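You operate a simulated robot arm through the tools that you are given. There is no shell and no other tool.

The job below is to be done with a simulated robot arm. You get a single attempt, and the scene is never put back.

## Task
Uncap the tube in the holder and pour it into the beaker.
Fine: cap on the bench; holder at FREE; empty tube in the blue block.

The check looks at the end state, three seconds after you hand in, the way a careful person would. Anything else that was tipped, shoved, dropped, spilled or broken makes it a failure. A push-on lid holds only when it is set on centred and level and pressed home; a screw cap is set on level and turned clockwise until tight.

## Robot
A 7-joint arm with a two-finger parallel gripper, fixed in place. Base frame: the origin is on the floor under the middle of its stand, x ahead of it, y to its left, z up. Lengths are in mm, angles in rad, forces in N, time in s.
With the tool pointing down near the work surface it reaches from about 380 to 900 mm from the base axis. Its first joint turns from -2.496 to 2.496 rad. Payload 3 kg.
The TCP is the grasp point between the finger pads, 30 mm short of the fingertips. In the tool frame z runs along the fingers and y along their closing line. Largest opening 94 mm; finger width 28, thickness 10; the body of the gripper, 50 by 96 mm, starts 55 mm behind the TCP.
Orientation is that of the tool frame in the base frame, as [roll, pitch, yaw] about the fixed x, y, z axes, in that order (R = Rz(yaw) Ry(pitch) Rx(roll)). With the fingers straight down and closing along the base's y, the tool's x points along the base's -x, its y along +y and its z along -z.

## Interface
- The arm moves only by the tool jog_arm. Its argument "deltas" is one flat list of numbers, 7 for each row, row after row: the turn, a rotation vector about the base's x, y, z in rad, then the shift along the base's x, y, z in mm, then the finger opening in mm, from 0 to 94. In form: [ax, ay, az, x, y, z, claw, ax, ay, az, x, y, z, claw, ...]. A call has 1 to 20 rows; each row is the pose to reach, as a shift and turn from the pose commanded when the call began. Each row takes 0.2 s and may step no farther than 50 mm and 0.15 rad from the row before; otherwise, or with a gripper value out of range, the whole call is refused. A pose out of reach is approached as far as the arm can. The call stops where the force on the tool passes 40 N (or 10 N more than at its start, if that is more) or the arm is blocked; 0.2 s more then pass. The fingers move at their own pace (about 72 mm/s each) and stop on an object; they squeeze with about 23 N. The grip force told is the motor's: it shows also when the fingers shut on nothing. Time passes only in rows, and 0.2 s behind the last, so rows that repeat a pose let the fingers close. The reply holds the time, the measured pose of the TCP, the force on the tool along the base axes, the opening and the grip force, in the units named above and with some noise, with the torque about the TCP (base axes, N m) and any sound that the robot's microphone picked up, and new pictures: "views" is both (left out), scene, wrist or none.
- Cameras (640 x 400 px; columns grow to the right, rows downward): "scene" is fixed at [49.1, -497.7, 1526.6]; the picture's right is [0.67, -0.74, 0.00], its down [-0.32, -0.29, -0.90] and it looks along [0.66, 0.61, -0.43] (base axes); focal length 328 px, centre (320, 200). "wrist" rides on the gripper at [76, 14, -102] in the tool frame; the picture's right is [-0.18, 0.98, 0.00], its down [-0.75, -0.14, -0.64] and it looks along [-0.63, -0.12, 0.77] (tool axes); focal length 243 px, centre (320, 200). There is no depth. A picture from a camera that has moved, and an enlarged one, comes with that camera's place and axes in the base frame and with its lens.
- inspect(camera, box): a new picture of the part [left, top, right, bottom] of that camera's present view, enlarged. No time passes.
- job_done(): hands the job in; it is judged then, once.

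Nothing tells you positions but the pictures and the camera data. Unless the task says otherwise, let go and move clear before handing in.

The tools are called after "Call:" as name(argument=value, ...) on one line, values as JSON. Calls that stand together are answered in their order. jog_arm: Moves the arm, as the interface text tells. Its arguments: {"type":"object","properties":{"deltas":{"type":"array","items":{"type":"number"}},"views":{"type":"string","enum":["both","scene","wrist","none"]}},"required":["deltas"]} The other tools are called the same way: inspect (camera, box) takes an enlarged picture of a part of a camera's view; job_done () hands the job in.

At the start:

```text
time: 0.0
eef_pos: [445.8, -61.9, 1301.9]
ee_rot: [-3.141, 0.0, -3.141]
wrist_force: [0.3, 0.4, -1.2]
torque: [0.01, 0.0, -0.02]
opening: 94.0
grasp_force: 0.0
```

scene: 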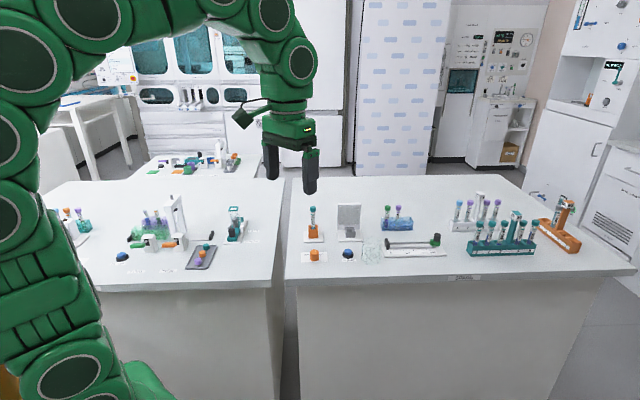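
wrist: 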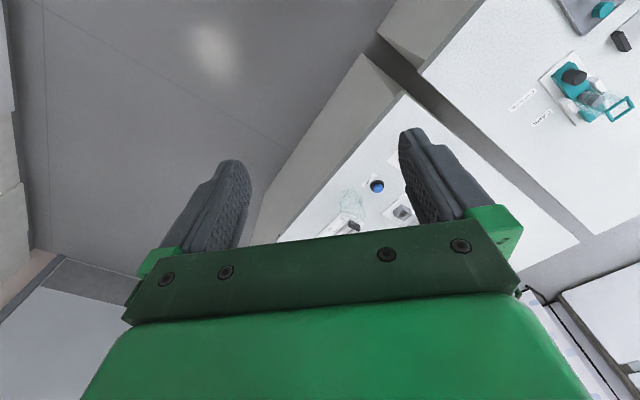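

The scene shows two benches with several racks, holders and tubes. I'll enlarge several parts to find the holder, the "FREE" label, the beaker and the blue block.

Call:
inspect(camera="scene", box=[290, 180, 450, 280])

Call:
inspect(camera="scene", box=[110, 190, 270, 290])

Call:
inspect(camera="scene", box=[440, 180, 600, 280])

Call:
inspect(camera="scene", box=[200, 190, 280, 240])

Call:
inspect(camera="wrist", box=[480, 0, 640, 140])

```text
4.00 times, centred on (370, 230) of scene
camera zoom: at [49.1, -497.7, 1526.6], right [0.67, -0.74, 0.0], down [-0.32, -0.29, -0.9], along [0.66, 0.61, -0.43], focal length 1310 px, centre (120, 80)
```

zoom: 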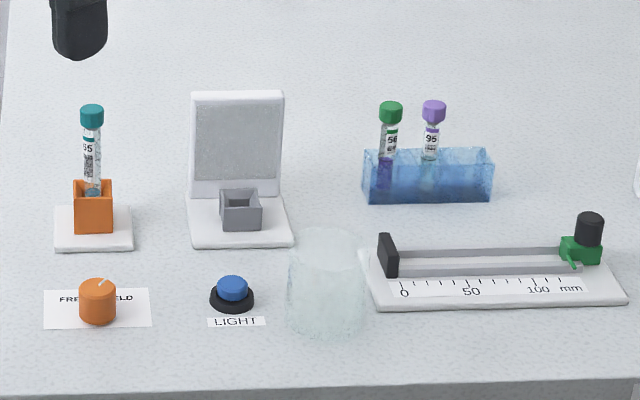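

```text
4.00 times, centred on (190, 240) of scene
camera zoom: at [49.1, -497.7, 1526.6], right [0.67, -0.74, 0.0], down [-0.32, -0.29, -0.9], along [0.66, 0.61, -0.43], focal length 1310 px, centre (840, 40)
```

zoom: 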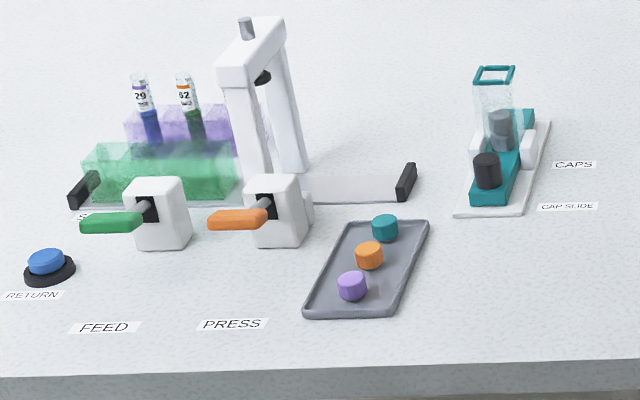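

```text
4.00 times, centred on (520, 230) of scene
camera zoom: at [49.1, -497.7, 1526.6], right [0.67, -0.74, 0.0], down [-0.32, -0.29, -0.9], along [0.66, 0.61, -0.43], focal length 1310 px, centre (-480, 80)
```

zoom: 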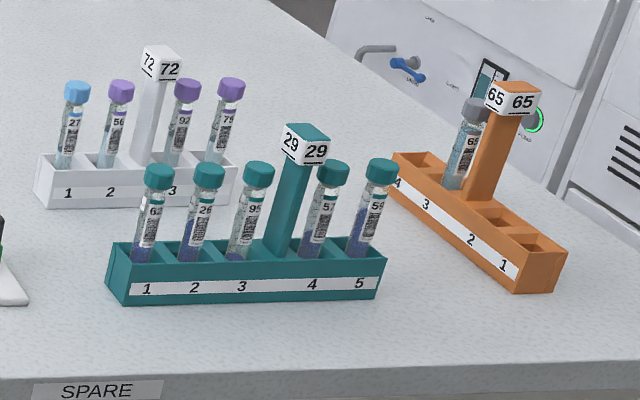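

```text
8.00 times, centred on (240, 215) of scene
camera zoom: at [49.1, -497.7, 1526.6], right [0.67, -0.74, 0.0], down [-0.32, -0.29, -0.9], along [0.66, 0.61, -0.43], focal length 2621 px, centre (960, 80)
```

zoom: 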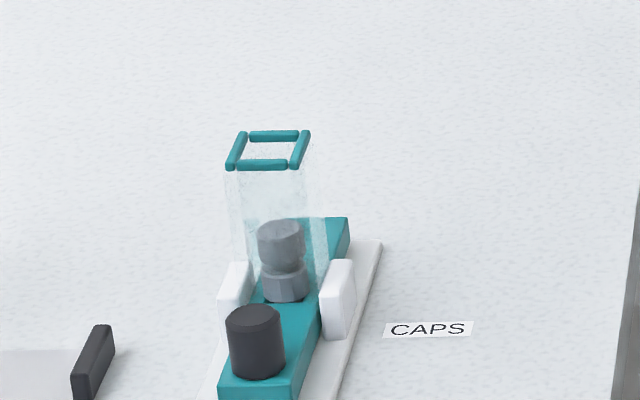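

```text
2.86 times, centred on (560, 70) of wrist
camera zoom: at [369.0, -48.0, 1404.8], right [0.18, 0.98, 0.0], down [0.75, -0.14, 0.64], along [0.63, -0.12, -0.77], focal length 693 px, centre (-366, 571)
```

zoom: 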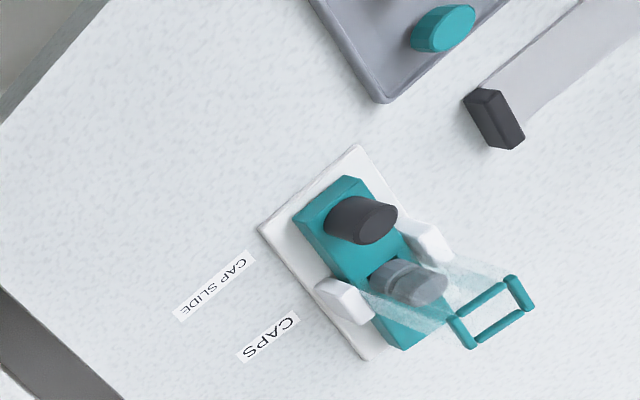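

The orange holder with the teal-capped tube, its FREE/HELD knob, the glass beaker and the translucent blue block are all on the right-hand bench. I estimate the bench top at z≈900, the holder near (760,190), the knob near (675,105), the beaker near (790,-30) and the blue block near (1010,0). I'll tilt the wrist forward to get a better view of that area.

Call:
jog_arm(deltas=[0, -0.15, 0, 20, 20, 0, 94, 0, -0.3, 0, 40, 40, 0, 94, 0, -0.45, 0, 60, 60, 0, 94, 0, -0.6, 0, 80, 80, 0, 94, 0, -0.6, 0, 80, 80, 0, 94], views="both")

Call:
inspect(camera="scene", box=[0, 190, 120, 265])

Call:
inspect(camera="scene", box=[135, 140, 255, 185])

```text
time: 1.2
eef_pos: [526.0, 19.6, 1299.0]
ee_rot: [3.133, 0.594, 3.14]
wrist_force: [-0.4, 0.7, -0.1]
torque: [-0.01, 0.02, 0.01]
opening: 93.9
grasp_force: 0.1
camera wrist: at [405.3, 32.8, 1342.5], right [0.15, 0.98, 0.11], down [0.27, -0.15, 0.95], along [0.95, -0.11, -0.28], focal length 243 px, centre (320, 200)
```

scene: 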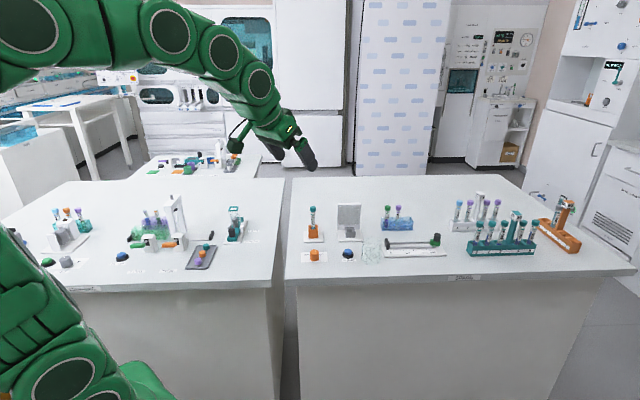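
wrist: 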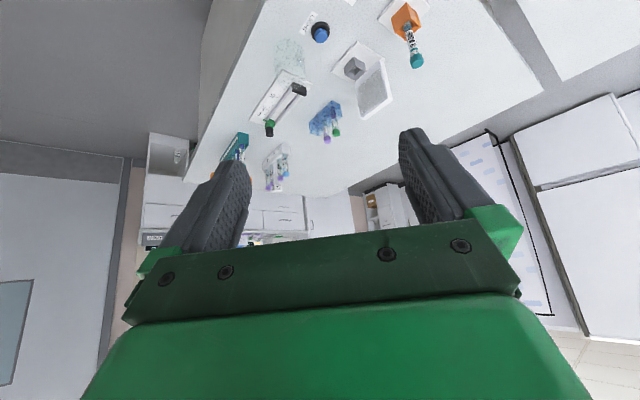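

```text
5.33 times, centred on (60, 228) of scene
camera zoom: at [49.1, -497.7, 1526.6], right [0.67, -0.74, 0.0], down [-0.32, -0.29, -0.9], along [0.66, 0.61, -0.43], focal length 1747 px, centre (1707, 53)
```

zoom: 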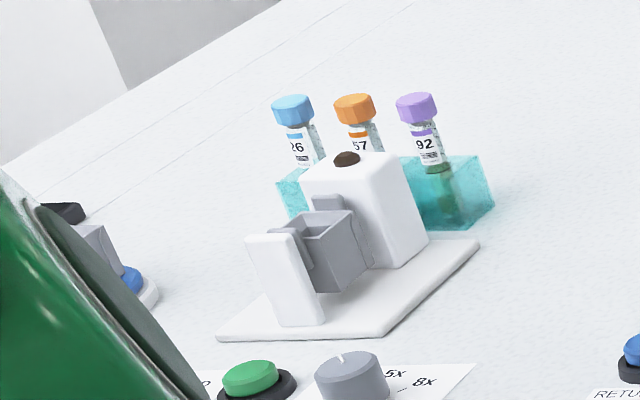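

```text
5.33 times, centred on (195, 162) of scene
camera zoom: at [49.1, -497.7, 1526.6], right [0.67, -0.74, 0.0], down [-0.32, -0.29, -0.9], along [0.66, 0.61, -0.43], focal length 1747 px, centre (987, 400)
```

zoom: 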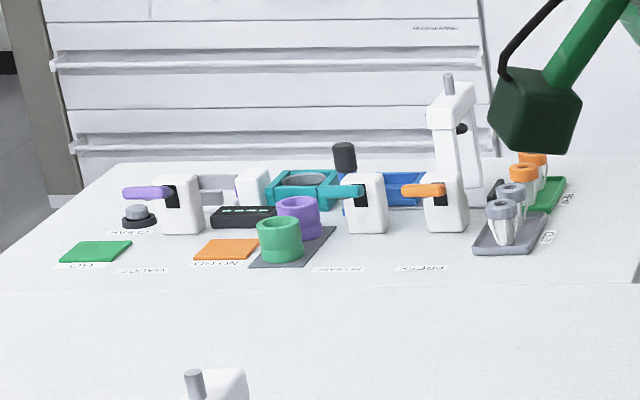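

The view now shows the blue block, holder, knob and beaker. I'll zoom in on these from the wrist camera to refine the positions.

Call:
inspect(camera="wrist", box=[290, 80, 370, 150])

Call:
inspect(camera="wrist", box=[250, 0, 350, 100])

Call:
inspect(camera="wrist", box=[370, 0, 450, 80])

Call:
inspect(camera="scene", box=[295, 200, 335, 265])

Call:
inspect(camera="scene", box=[375, 200, 420, 235])

```text
5.71 times, centred on (330, 115) of wrist
camera zoom: at [405.3, 32.8, 1342.5], right [0.15, 0.98, 0.11], down [0.27, -0.15, 0.95], along [0.95, -0.11, -0.28], focal length 1386 px, centre (263, 686)
```

zoom: 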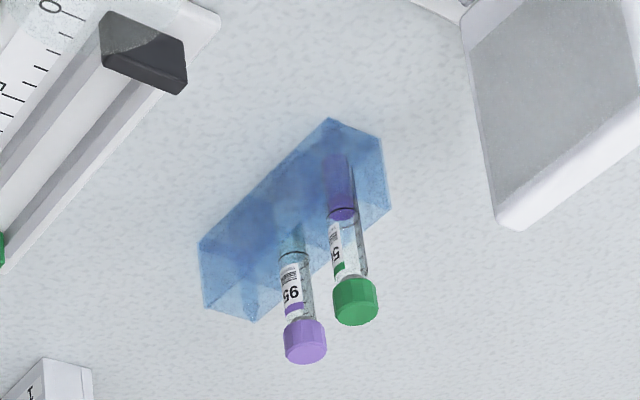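

```text
4.00 times, centred on (300, 50) of wrist
camera zoom: at [405.3, 32.8, 1342.5], right [0.15, 0.98, 0.11], down [0.27, -0.15, 0.95], along [0.95, -0.11, -0.28], focal length 970 px, centre (400, 800)
```

zoom: 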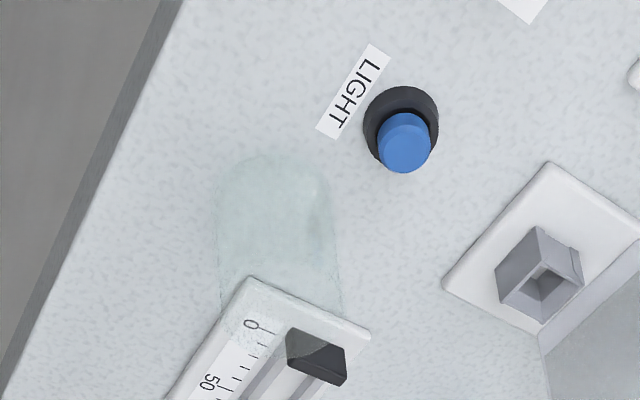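

```text
5.00 times, centred on (410, 40) of wrist
camera zoom: at [405.3, 32.8, 1342.5], right [0.15, 0.98, 0.11], down [0.27, -0.15, 0.95], along [0.95, -0.11, -0.28], focal length 1213 px, centre (-130, 1000)
```

zoom: 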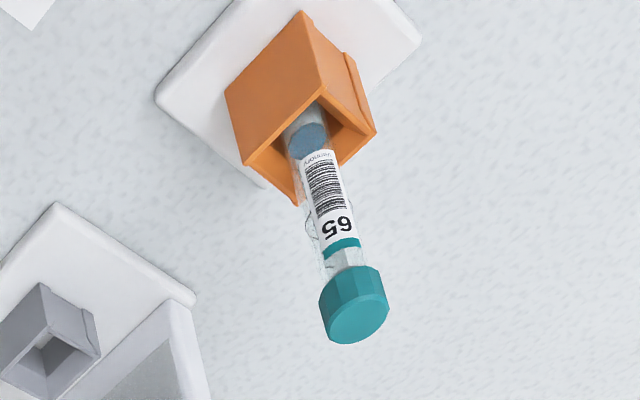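

```text
6.15 times, centred on (315, 232) of scene
camera zoom: at [49.1, -497.7, 1526.6], right [0.67, -0.74, 0.0], down [-0.32, -0.29, -0.9], along [0.66, 0.61, -0.43], focal length 2016 px, centre (351, 0)
```

zoom: 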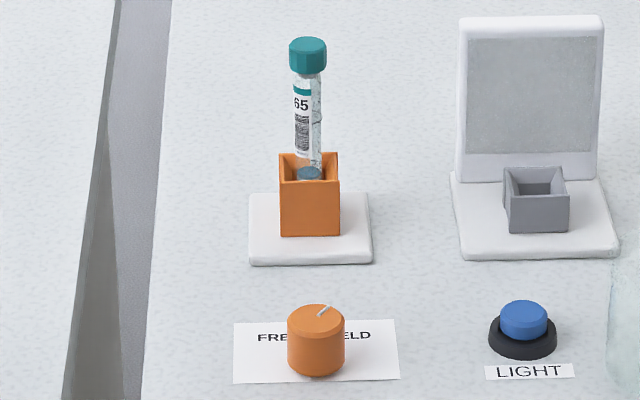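

```text
11.43 times, centred on (398, 218) of scene
camera zoom: at [49.1, -497.7, 1526.6], right [0.67, -0.74, 0.0], down [-0.32, -0.29, -0.9], along [0.66, 0.61, -0.43], focal length 3744 px, centre (-566, 0)
```

zoom: 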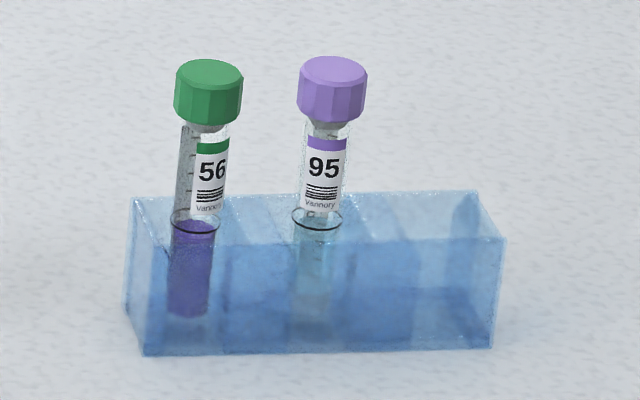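

I've triangulated these positions: bench z≈910, cap top ≈(746,179,1037), orange block top z≈959, blue block top z≈948. The blue block's holes are near (978,31) and (1007,4), both occupied, and the free third one is near (1036,-24). I'll straighten the tool and move closer to see the knob and beaker.

Call:
jog_arm(deltas=[0, 0.15, 0, 20, 15, -20, 94, 0, 0.3, 0, 40, 30, -40, 94, 0, 0.45, 0, 60, 45, -60, 94, 0, 0.6, 0, 75, 60, -70, 94, 0, 0.6, 0, 75, 60, -70, 94], views="both")

```text
time: 2.4
eef_pos: [601.7, 78.2, 1233.7]
ee_rot: [3.141, 0.0, -3.141]
wrist_force: [0.4, -0.3, -0.8]
torque: [0.01, -0.01, 0.01]
opening: 94.1
grasp_force: 0.0
camera wrist: at [525.1, 92.0, 1334.5], right [0.18, 0.98, 0.0], down [0.75, -0.14, 0.64], along [0.63, -0.12, -0.77], focal length 243 px, centre (320, 200)
```

scene: 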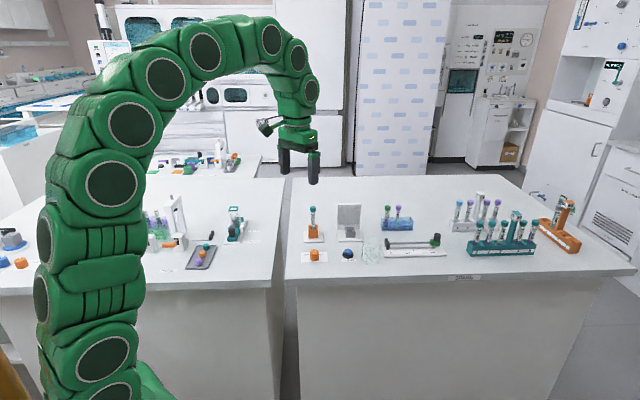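
wrist: 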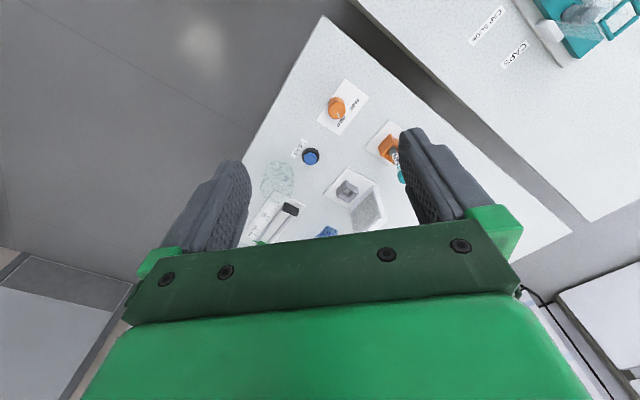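

Call:
inspect(camera="wrist", box=[310, 75, 410, 175])

Call:
inspect(camera="wrist", box=[245, 140, 345, 240])

Call:
inspect(camera="scene", box=[350, 225, 400, 275])

```text
4.00 times, centred on (360, 125) of wrist
camera zoom: at [525.1, 92.0, 1334.5], right [0.18, 0.98, 0.0], down [0.75, -0.14, 0.64], along [0.63, -0.12, -0.77], focal length 970 px, centre (160, 500)
```

zoom: 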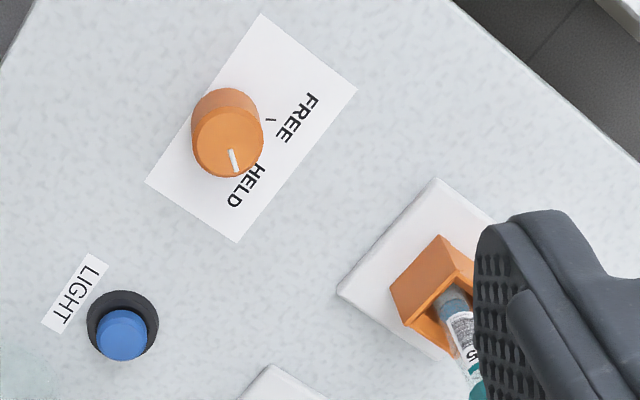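

```text
4.00 times, centred on (295, 190) of wrist
camera zoom: at [525.1, 92.0, 1334.5], right [0.18, 0.98, 0.0], down [0.75, -0.14, 0.64], along [0.63, -0.12, -0.77], focal length 970 px, centre (420, 240)
```

zoom: 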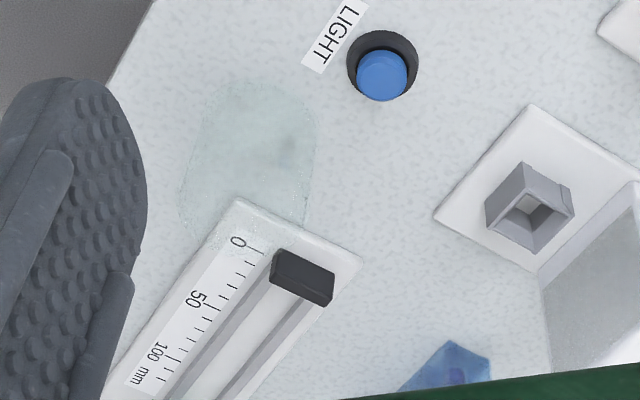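

```text
8.00 times, centred on (375, 250) of scene
camera zoom: at [49.1, -497.7, 1526.6], right [0.67, -0.74, 0.0], down [-0.32, -0.29, -0.9], along [0.66, 0.61, -0.43], focal length 2621 px, centre (-120, -200)
```

zoom: 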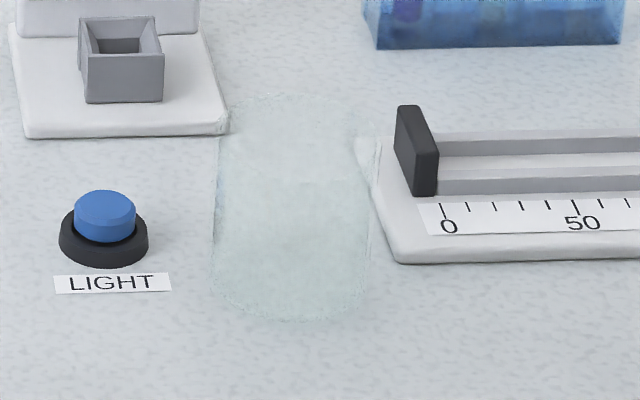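

I refined the camera geometry and now have the knob top ≈(669,93,939), cap top ≈(750,175,1033), and the beaker centre ≈(786,-43) with its rim at z≈970. The knob pointer is on HELD, which suits unscrewing first. I'll move above the cap with the tool straight down.

Call:
jog_arm(deltas=[0, 0, 0, 30, 20, -22, 94, 0, 0, 0, 60, 40, -44, 94, 0, 0, 0, 90, 60, -66, 94, 0, 0, 0, 120, 80, -88, 94, 0, 0, 0, 149, 97, -112, 94, 0, 0, 0, 149, 97, -112, 94], views="both")

Call:
inspect(camera="wrist", box=[240, 100, 400, 240])

Call:
inspect(camera="scene", box=[280, 150, 360, 270])

```text
time: 3.8
eef_pos: [748.4, 175.3, 1120.2]
ee_rot: [3.14, -0.001, -3.14]
wrist_force: [0.3, 0.5, 0.8]
torque: [0.01, 0.0, -0.03]
opening: 94.2
grasp_force: 0.0
camera wrist: at [672.2, 187.8, 1222.5], right [0.18, 0.98, 0.0], down [0.75, -0.14, 0.64], along [0.63, -0.12, -0.77], focal length 243 px, centre (320, 200)
```

scene: 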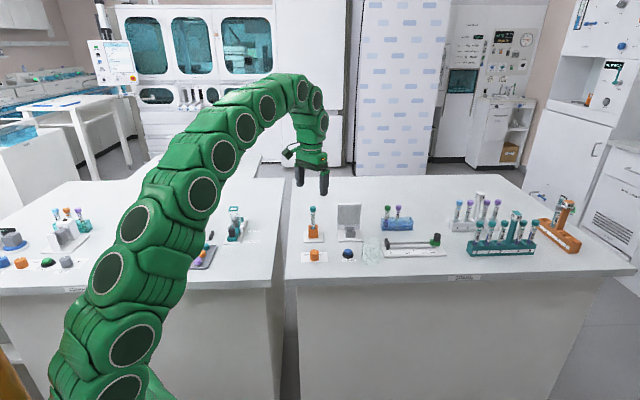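
wrist: 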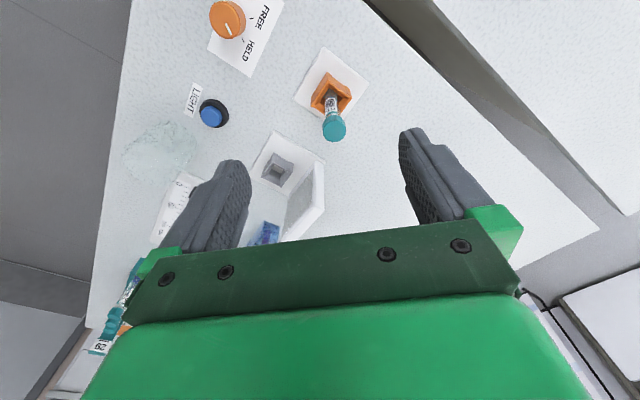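

```text
2.86 times, centred on (320, 170) of wrist
camera zoom: at [672.2, 187.8, 1222.5], right [0.18, 0.98, 0.0], down [0.75, -0.14, 0.64], along [0.63, -0.12, -0.77], focal length 693 px, centre (320, 286)
```

zoom: 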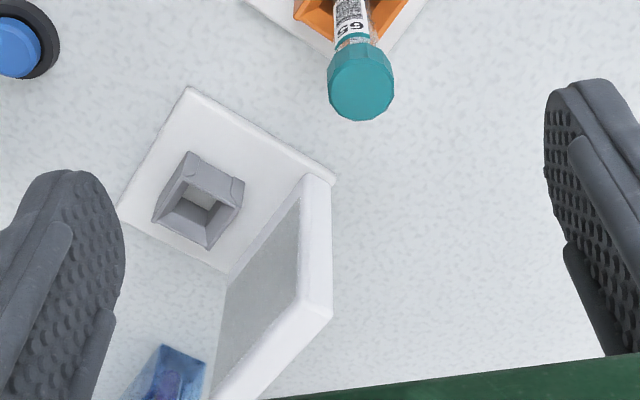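

```text
3.33 times, centred on (320, 210) of scene
camera zoom: at [49.1, -497.7, 1526.6], right [0.67, -0.74, 0.0], down [-0.32, -0.29, -0.9], along [0.66, 0.61, -0.43], focal length 1092 px, centre (320, 167)
```

zoom: 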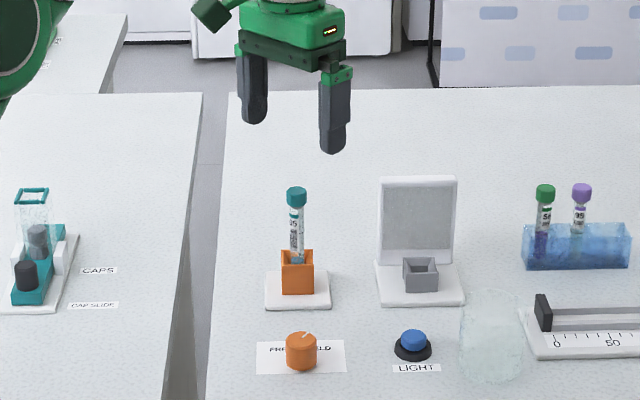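

The cap appears at about (760,184), top z≈1029, slightly ahead and to the left of the TCP. I'll shift and come lower to refine the alignment.

Call:
jog_arm(deltas=[0, 0, 0, 6, 5, -15, 94, 0, 0, 0, 11, 9, -40, 94, 0, 0, 0, 11, 9, -40, 94], views="both")

Call:
inspect(camera="wrist", box=[260, 60, 380, 200])

Call:
inspect(camera="scene", box=[285, 170, 345, 230])

```text
time: 4.6
eef_pos: [761.3, 184.0, 1079.0]
ee_rot: [-3.142, 0.001, 3.141]
wrist_force: [-0.4, -0.1, -0.1]
torque: [-0.03, 0.0, -0.01]
opening: 93.9
grasp_force: 0.0
camera wrist: at [684.7, 197.4, 1182.5], right [0.18, 0.98, 0.0], down [0.75, -0.14, 0.64], along [0.63, -0.12, -0.77], focal length 243 px, centre (320, 200)
```

scene: 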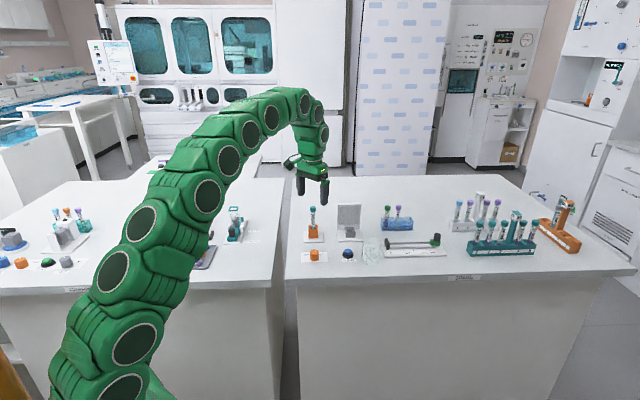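
wrist: 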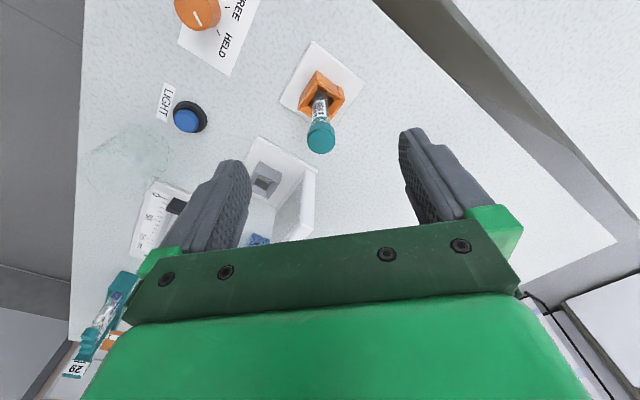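

```text
2.86 times, centred on (320, 130) of wrist
camera zoom: at [684.7, 197.4, 1182.5], right [0.18, 0.98, 0.0], down [0.75, -0.14, 0.64], along [0.63, -0.12, -0.77], focal length 693 px, centre (320, 400)
```

zoom: 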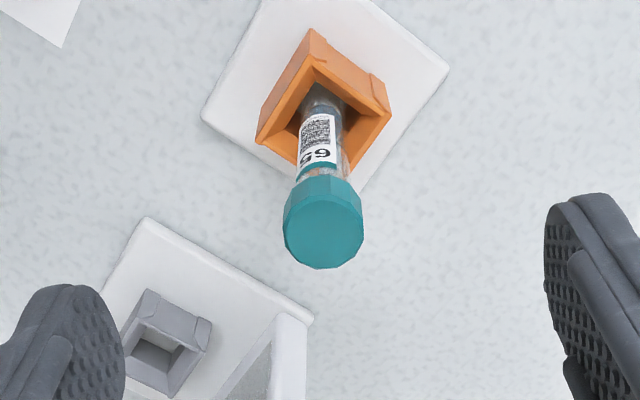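

```text
6.67 times, centred on (315, 200) of scene
camera zoom: at [49.1, -497.7, 1526.6], right [0.67, -0.74, 0.0], down [-0.32, -0.29, -0.9], along [0.66, 0.61, -0.43], focal length 2184 px, centre (353, 200)
```

zoom: 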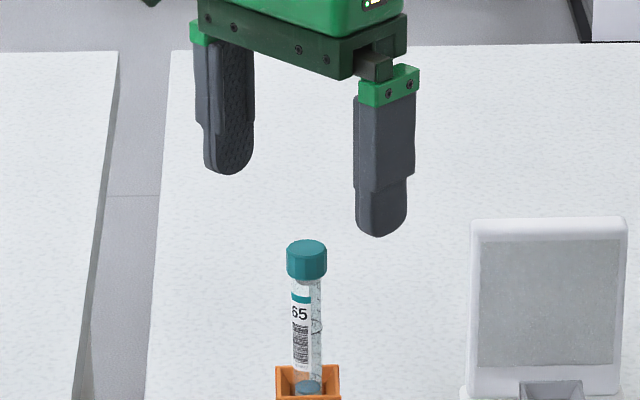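

The cap is centred within about 1 mm, with its top at z≈1025. I'll wind the wrist clockwise first so there is a long counter-clockwise stroke, and check how far it goes.

Call:
jog_arm(deltas=[0, 0, -0.15, 0, 0, 0, 60, 0, 0, -0.3, 0, 0, 0, 60, 0, 0, -0.45, 0, 0.5, 0, 60, 0, 0, -0.6, 0, 1, 0, 60, 0, 0, -0.75, 0, 1, 0, 60, 0, 0, -0.9, 0, 1, 0, 60, 0, 0, -1.05, 0, 1, 0, 60, 0, 0, -1.2, 0, 1, 0, 60, 0, 0, -1.35, 0, 1, 0, 60, 0, 0, -1.5, 0, 1, 0, 60, 0, 0, -1.5, 0, 1, 0, 60], views="both")

Call:
inspect(camera="wrist", box=[260, 60, 380, 200])

```text
time: 7.0
eef_pos: [759.9, 186.0, 1080.8]
ee_rot: [3.142, 0.001, 1.641]
wrist_force: [-0.5, 0.4, 0.2]
torque: [0.01, 0.03, 0.02]
opening: 60.0
grasp_force: 0.1
camera wrist: at [768.6, 262.4, 1182.7], right [0.99, -0.11, 0.0], down [-0.09, -0.76, 0.64], along [-0.07, -0.64, -0.77], focal length 243 px, centre (320, 200)
```

scene: 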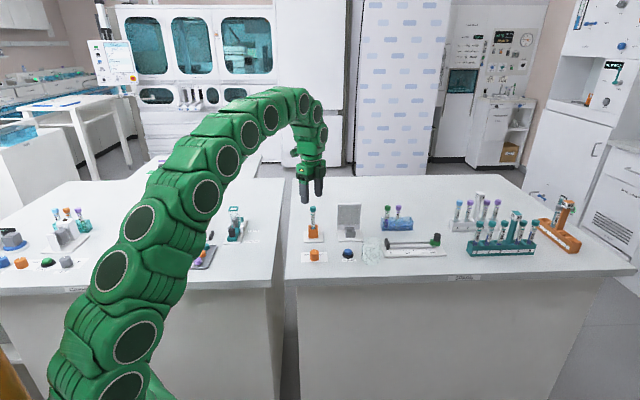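
wrist: 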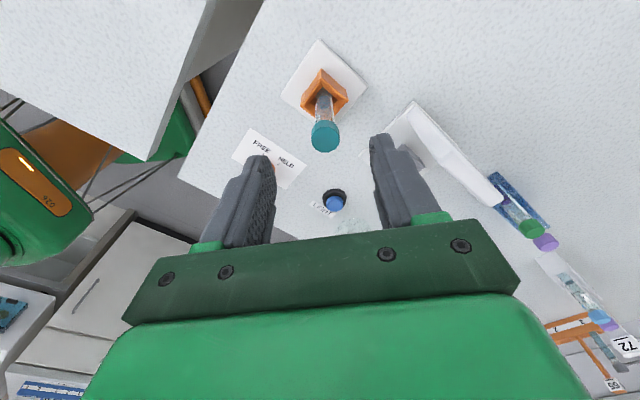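

```text
2.86 times, centred on (320, 130) of wrist
camera zoom: at [768.6, 262.4, 1182.7], right [0.99, -0.11, 0.0], down [-0.09, -0.76, 0.64], along [-0.07, -0.64, -0.77], focal length 693 px, centre (320, 400)
```

zoom: 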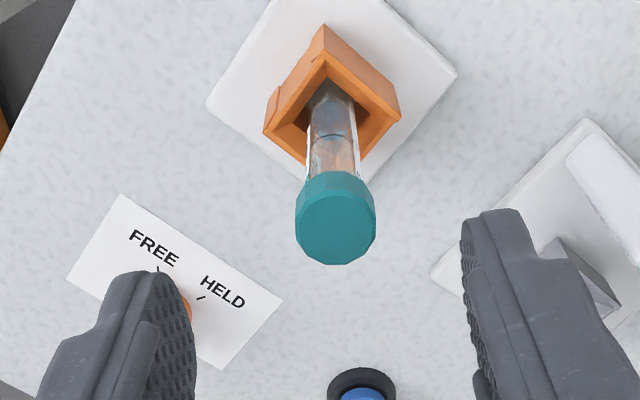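

The wrist turned 1.5 rad without trouble, and both views together put the cap at about (764,185.5), top z≈1022. I'll descend around it and close gently.

Call:
jog_arm(deltas=[0, 0, 0, 3, 0.4, -20, 60, 0, 0, 0, 3, 0.4, -45, 60, 0, 0, 0, 3, 0.4, -65, 60, 0, 0, 0, 3, 0.4, -65, 60], views="both")

Call:
inspect(camera="wrist", box=[240, 100, 400, 240])

Call:
inspect(camera="scene", box=[285, 180, 345, 240])

```text
time: 8.0
eef_pos: [762.2, 186.5, 1014.2]
ee_rot: [-3.141, 0.0, 1.641]
wrist_force: [-0.1, 0.6, 0.2]
torque: [0.03, 0.0, -0.01]
opening: 60.0
grasp_force: 0.1
camera wrist: at [771.0, 262.9, 1116.8], right [0.99, -0.11, 0.0], down [-0.09, -0.76, 0.64], along [-0.07, -0.64, -0.77], focal length 243 px, centre (320, 200)
```

scene: 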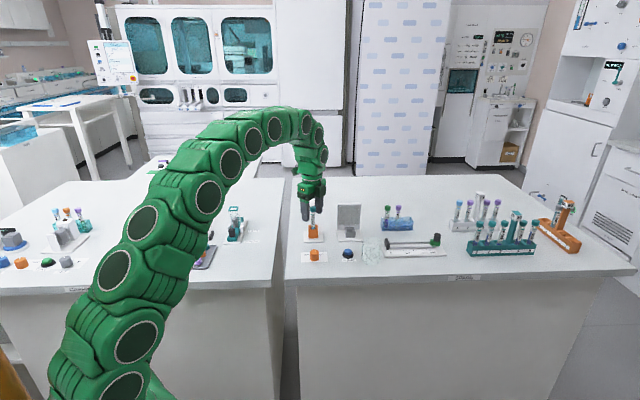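
wrist: 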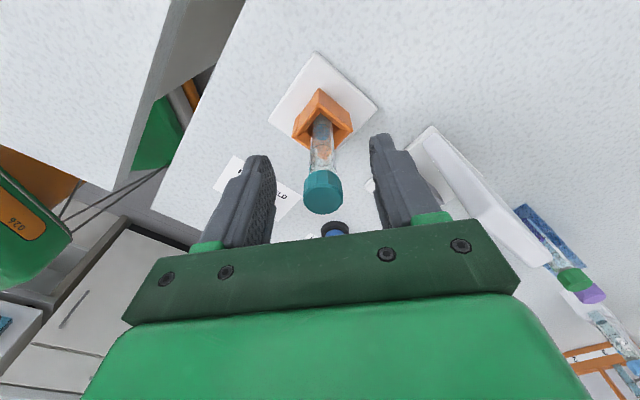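

```text
2.86 times, centred on (320, 170) of wrist
camera zoom: at [771.0, 262.9, 1116.8], right [0.99, -0.11, 0.0], down [-0.09, -0.76, 0.64], along [-0.07, -0.64, -0.77], focal length 693 px, centre (320, 286)
```

zoom: 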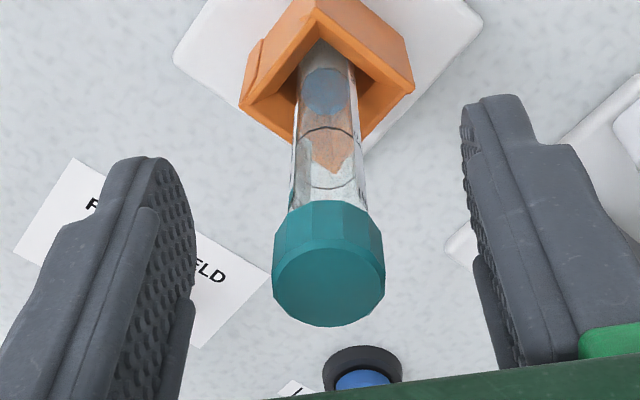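

```text
6.67 times, centred on (315, 210) of scene
camera zoom: at [49.1, -497.7, 1526.6], right [0.67, -0.74, 0.0], down [-0.32, -0.29, -0.9], along [0.66, 0.61, -0.43], focal length 2184 px, centre (353, 133)
```

zoom: 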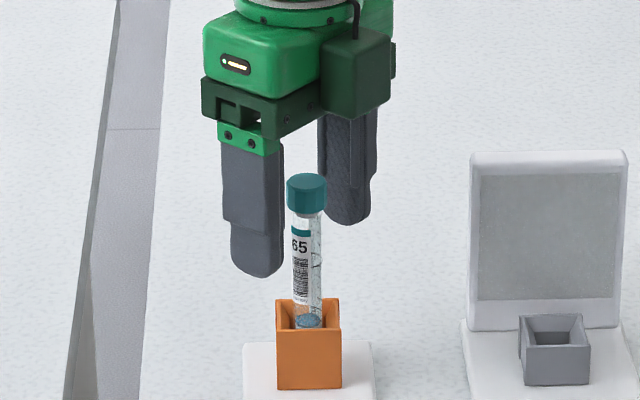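

The cap sits between the pads, about 1 mm off centre. I'll correct that and close on it.

Call:
jog_arm(deltas=[0, 0, 0, 1, 0, 0, 40, 0, 0, 0, 1, 0, 0, 28, 0, 0, 0, 1, 0, 0, 10, 0, 0, 0, 1, 0, 0, 0, 0, 0, 0, 1, 0, 0, 0], views="wrist")

```text
time: 9.2
eef_pos: [763.3, 185.5, 1014.4]
ee_rot: [-3.14, 0.001, 1.644]
wrist_force: [0.2, 0.5, -5.9]
torque: [0.0, 0.05, -0.03]
opening: 15.7
grasp_force: 23.4
camera wrist: at [772.5, 262.9, 1116.8], right [0.99, -0.11, 0.0], down [-0.09, -0.76, 0.64], along [-0.07, -0.64, -0.77], focal length 243 px, centre (320, 200)
```

wrist: 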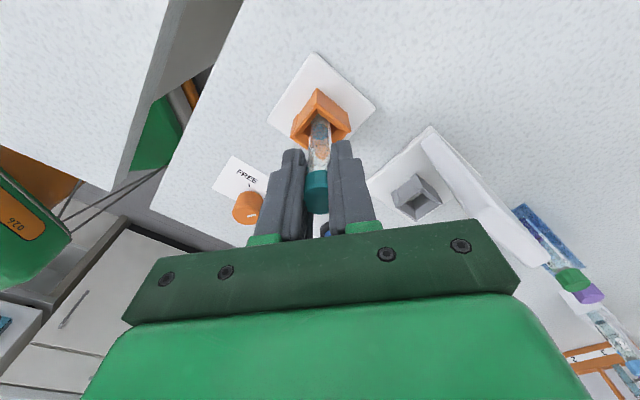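

Call:
inspect(camera="wrist", box=[270, 120, 370, 240])

Call:
inspect(camera="scene", box=[290, 180, 340, 240])

```text
3.33 times, centred on (320, 180) of wrist
camera zoom: at [772.5, 262.9, 1116.8], right [0.99, -0.11, 0.0], down [-0.09, -0.76, 0.64], along [-0.07, -0.64, -0.77], focal length 809 px, centre (320, 267)
```

zoom: 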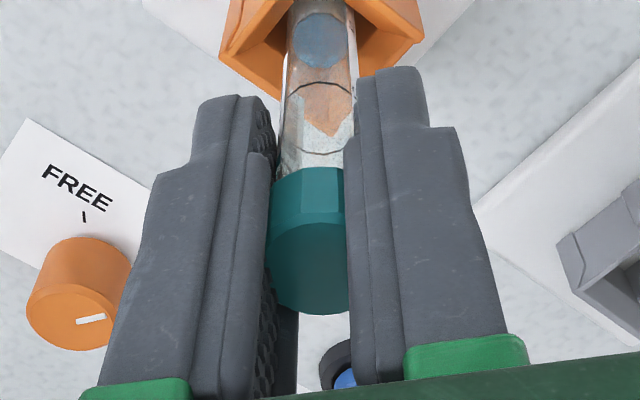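

```text
6.67 times, centred on (315, 210) of scene
camera zoom: at [49.1, -497.7, 1526.6], right [0.67, -0.74, 0.0], down [-0.32, -0.29, -0.9], along [0.66, 0.61, -0.43], focal length 2184 px, centre (353, 133)
```

zoom: 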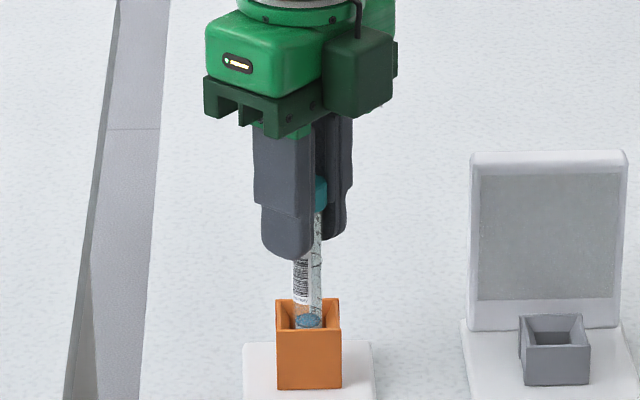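

The cap is held at 23 N. Now I'll turn it counter-clockwise in a short stroke and watch the force and torque to learn how it comes off.

Call:
jog_arm(deltas=[0, 0, 0.15, 0, 0, 0, 0, 0, 0, 0.3, 0, 0, 0, 0, 0, 0, 0.45, 0, 0, 0, 0, 0, 0, 0.6, 0, 0, 0, 0, 0, 0, 0.75, 0, 0, 0, 0, 0, 0, 0.9, 0, 0, 0, 0], views="wrist")

Call:
inspect(camera="wrist", box=[270, 120, 370, 240])

```text
time: 10.6
eef_pos: [764.2, 184.6, 1015.5]
ee_rot: [-3.142, -0.001, 2.543]
wrist_force: [-2.4, -1.3, 0.1]
torque: [-0.06, 0.05, -0.01]
opening: 15.4
grasp_force: 23.4
heard: snap
camera wrist: at [708.9, 239.4, 1118.0], right [0.7, 0.71, 0.0], down [0.54, -0.54, 0.64], along [0.46, -0.45, -0.77], focal length 243 px, centre (320, 200)
```

wrist: 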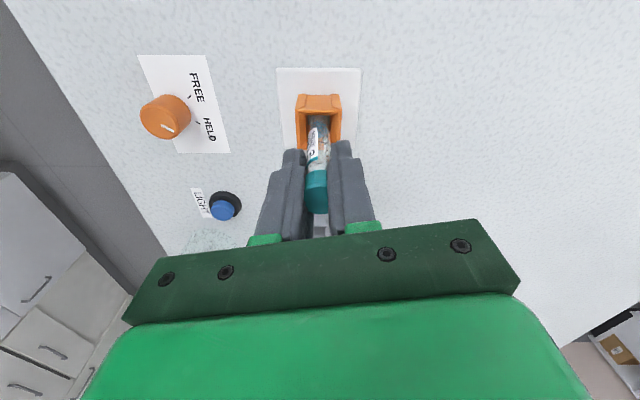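

```text
3.33 times, centred on (320, 180) of wrist
camera zoom: at [708.9, 239.4, 1118.0], right [0.7, 0.71, 0.0], down [0.54, -0.54, 0.64], along [0.46, -0.45, -0.77], focal length 809 px, centre (320, 267)
```

zoom: 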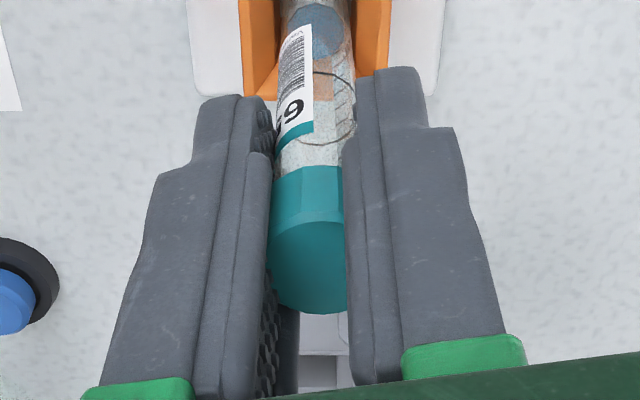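

I heard a snap, the torque is now near zero and the tube label has not turned, so the cap seems to have broken loose. I'll check the scene view and keep turning with a very slight lift.

Call:
jog_arm(deltas=[0, 0, 0.15, 0, 0, 0.2, 0, 0, 0, 0.3, 0, 0, 0.4, 0, 0, 0, 0.45, 0, 0, 0.6, 0, 0, 0, 0.6, 0, 0, 0.8, 0, 0, 0, 0.75, 0, 0, 1, 0, 0, 0, 0.9, 0, 0, 1.2, 0, 0, 0, 1.05, 0, 0, 1.4, 0, 0, 0, 1.2, 0, 0, 1.6, 0], views="both")

Call:
inspect(camera="wrist", box=[270, 120, 370, 240])

Call:
inspect(camera="scene", box=[290, 180, 340, 240])

```text
time: 12.4
eef_pos: [763.0, 185.0, 1015.8]
ee_rot: [3.141, -0.001, -2.537]
wrist_force: [0.9, -3.9, -1.5]
torque: [-0.14, -0.01, 0.0]
opening: 14.6
grasp_force: 22.9
camera wrist: at [692.8, 153.6, 1119.3], right [-0.41, 0.91, 0.0], down [0.7, 0.31, 0.64], along [0.59, 0.26, -0.77], focal length 243 px, centre (320, 200)
```

scene: 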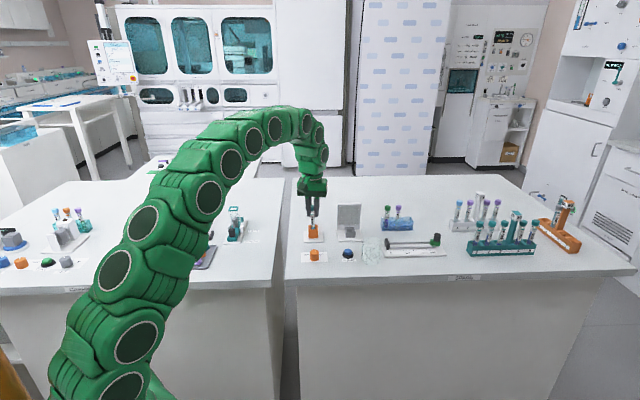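
wrist: 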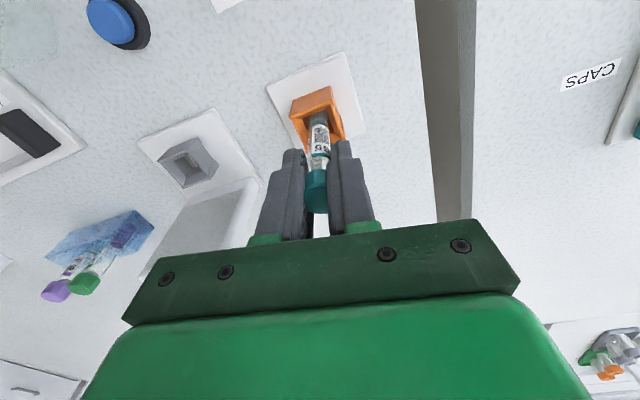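

```text
3.33 times, centred on (320, 180) of wrist
camera zoom: at [692.8, 153.6, 1119.3], right [-0.41, 0.91, 0.0], down [0.7, 0.31, 0.64], along [0.59, 0.26, -0.77], focal length 809 px, centre (320, 267)
```

zoom: 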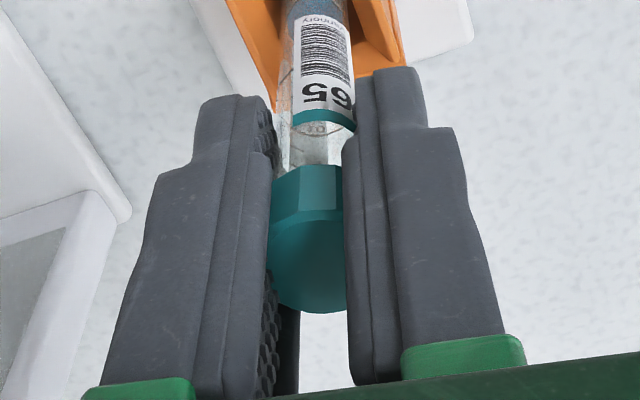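

```text
6.67 times, centred on (315, 210) of scene
camera zoom: at [49.1, -497.7, 1526.6], right [0.67, -0.74, 0.0], down [-0.32, -0.29, -0.9], along [0.66, 0.61, -0.43], focal length 2184 px, centre (353, 133)
```

zoom: 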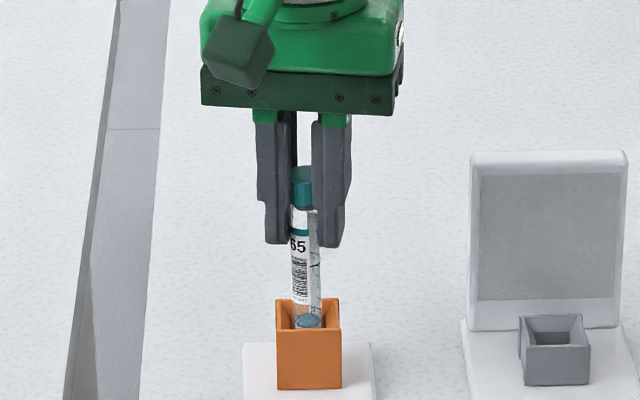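

The cap is rising off the thread by about 4 mm over 2.1 rad, and the tube has stayed put. I'll keep turning while following it up.

Call:
jog_arm(deltas=[0, 0, 0.15, 0, 0, 0.3, 0, 0, 0, 0.3, 0, 0, 0.6, 0, 0, 0, 0.45, 0, 0, 0.9, 0, 0, 0, 0.6, 0, 0, 1.2, 0, 0, 0, 0.75, 0, 0, 1.5, 0, 0, 0, 0.9, 0, 0, 1.8, 0, 0, 0, 1.05, 0, 0, 2.1, 0, 0, 0, 1.2, 0, 0, 2.4, 0], views="both")

Call:
inspect(camera="wrist", box=[270, 120, 370, 240])

Call:
inspect(camera="scene", box=[290, 180, 340, 240])

```text
time: 14.2
eef_pos: [765.4, 186.3, 1018.9]
ee_rot: [-3.141, 0.0, -1.338]
wrist_force: [-2.8, 1.2, -0.2]
torque: [0.08, 0.13, -0.04]
opening: 15.0
grasp_force: 23.2
camera wrist: at [767.8, 108.1, 1121.5], right [-1.0, -0.05, 0.0], down [-0.04, 0.77, 0.64], along [-0.03, 0.64, -0.77], focal length 243 px, centre (320, 200)
```

scene: 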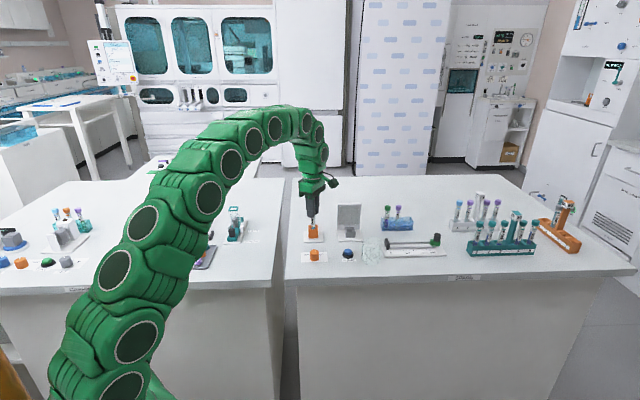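
wrist: 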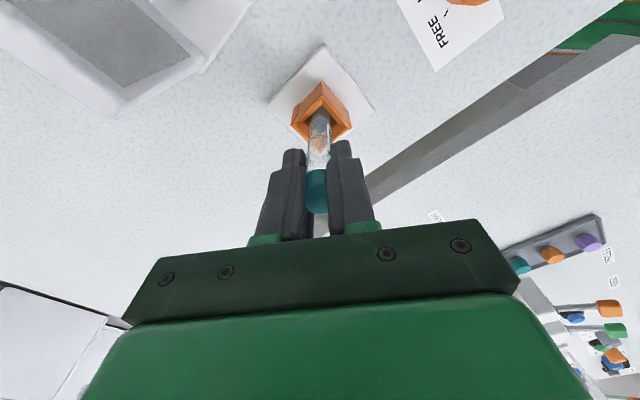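

```text
3.33 times, centred on (320, 180) of wrist
camera zoom: at [767.8, 108.1, 1121.5], right [-1.0, -0.05, 0.0], down [-0.04, 0.77, 0.64], along [-0.03, 0.64, -0.77], focal length 809 px, centre (320, 267)
```

zoom: 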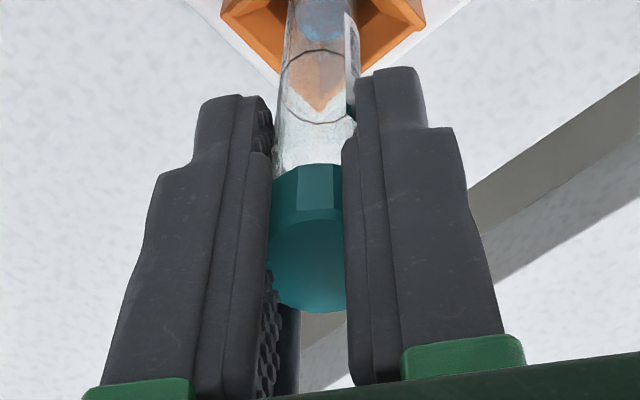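

```text
6.67 times, centred on (315, 210) of scene
camera zoom: at [49.1, -497.7, 1526.6], right [0.67, -0.74, 0.0], down [-0.32, -0.29, -0.9], along [0.66, 0.61, -0.43], focal length 2184 px, centre (353, 133)
```

zoom: 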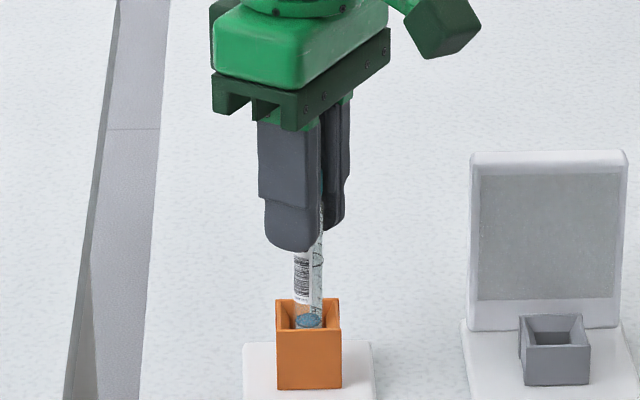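

The total turn so far is 3.3 rad with no resistance. I'll try a small straight lift and watch the vertical force.

Call:
jog_arm(deltas=[0, 0, 0, 0, 0, 1.5, 0, 0, 0, 0, 0, 0, 3, 0], views="scene")

Call:
inspect(camera="scene", box=[290, 180, 340, 240])

Call:
inspect(camera="wrist", box=[270, 120, 370, 240])

```text
time: 14.8
eef_pos: [763.7, 185.8, 1022.5]
ee_rot: [-3.14, 0.002, -1.338]
wrist_force: [-0.6, -0.9, -0.3]
torque: [-0.04, 0.05, 0.05]
opening: 16.3
grasp_force: 23.5
```

scene: 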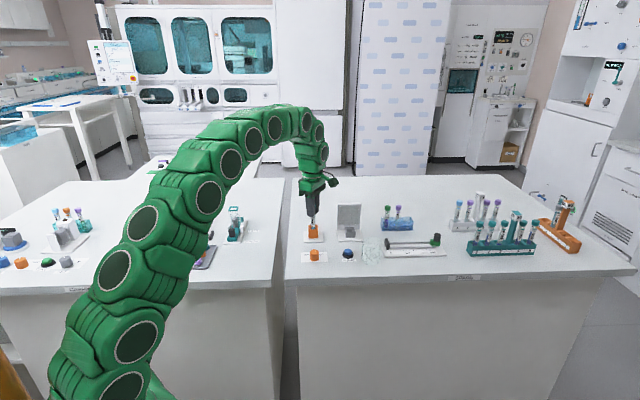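

```text
6.67 times, centred on (315, 210) of scene
camera zoom: at [49.1, -497.7, 1526.6], right [0.67, -0.74, 0.0], down [-0.32, -0.29, -0.9], along [0.66, 0.61, -0.43], focal length 2184 px, centre (353, 133)
```

zoom: 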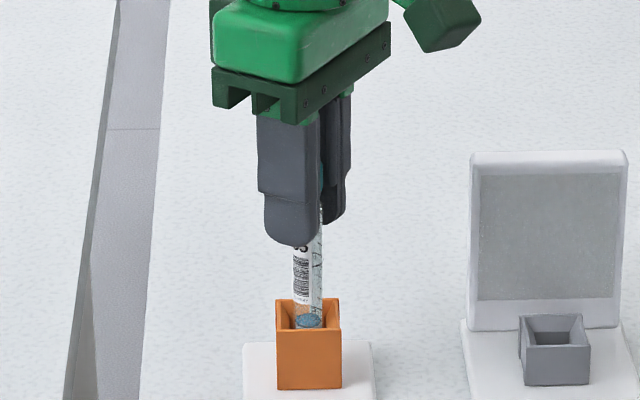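

```text
3.33 times, centred on (320, 180) of wrist
camera zoom: at [767.7, 108.1, 1124.8], right [-1.0, -0.05, 0.0], down [-0.04, 0.77, 0.64], along [-0.03, 0.64, -0.77], focal length 809 px, centre (320, 267)
```

zoom: 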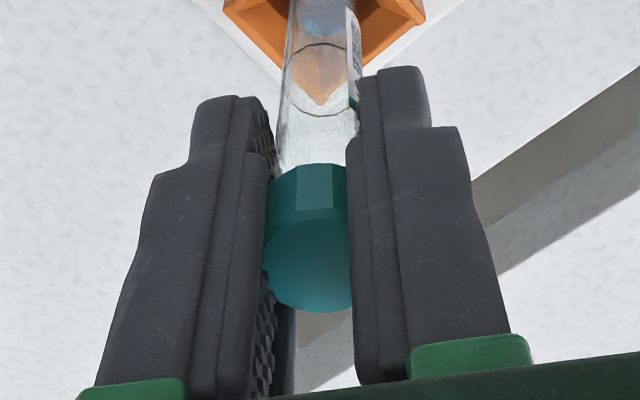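

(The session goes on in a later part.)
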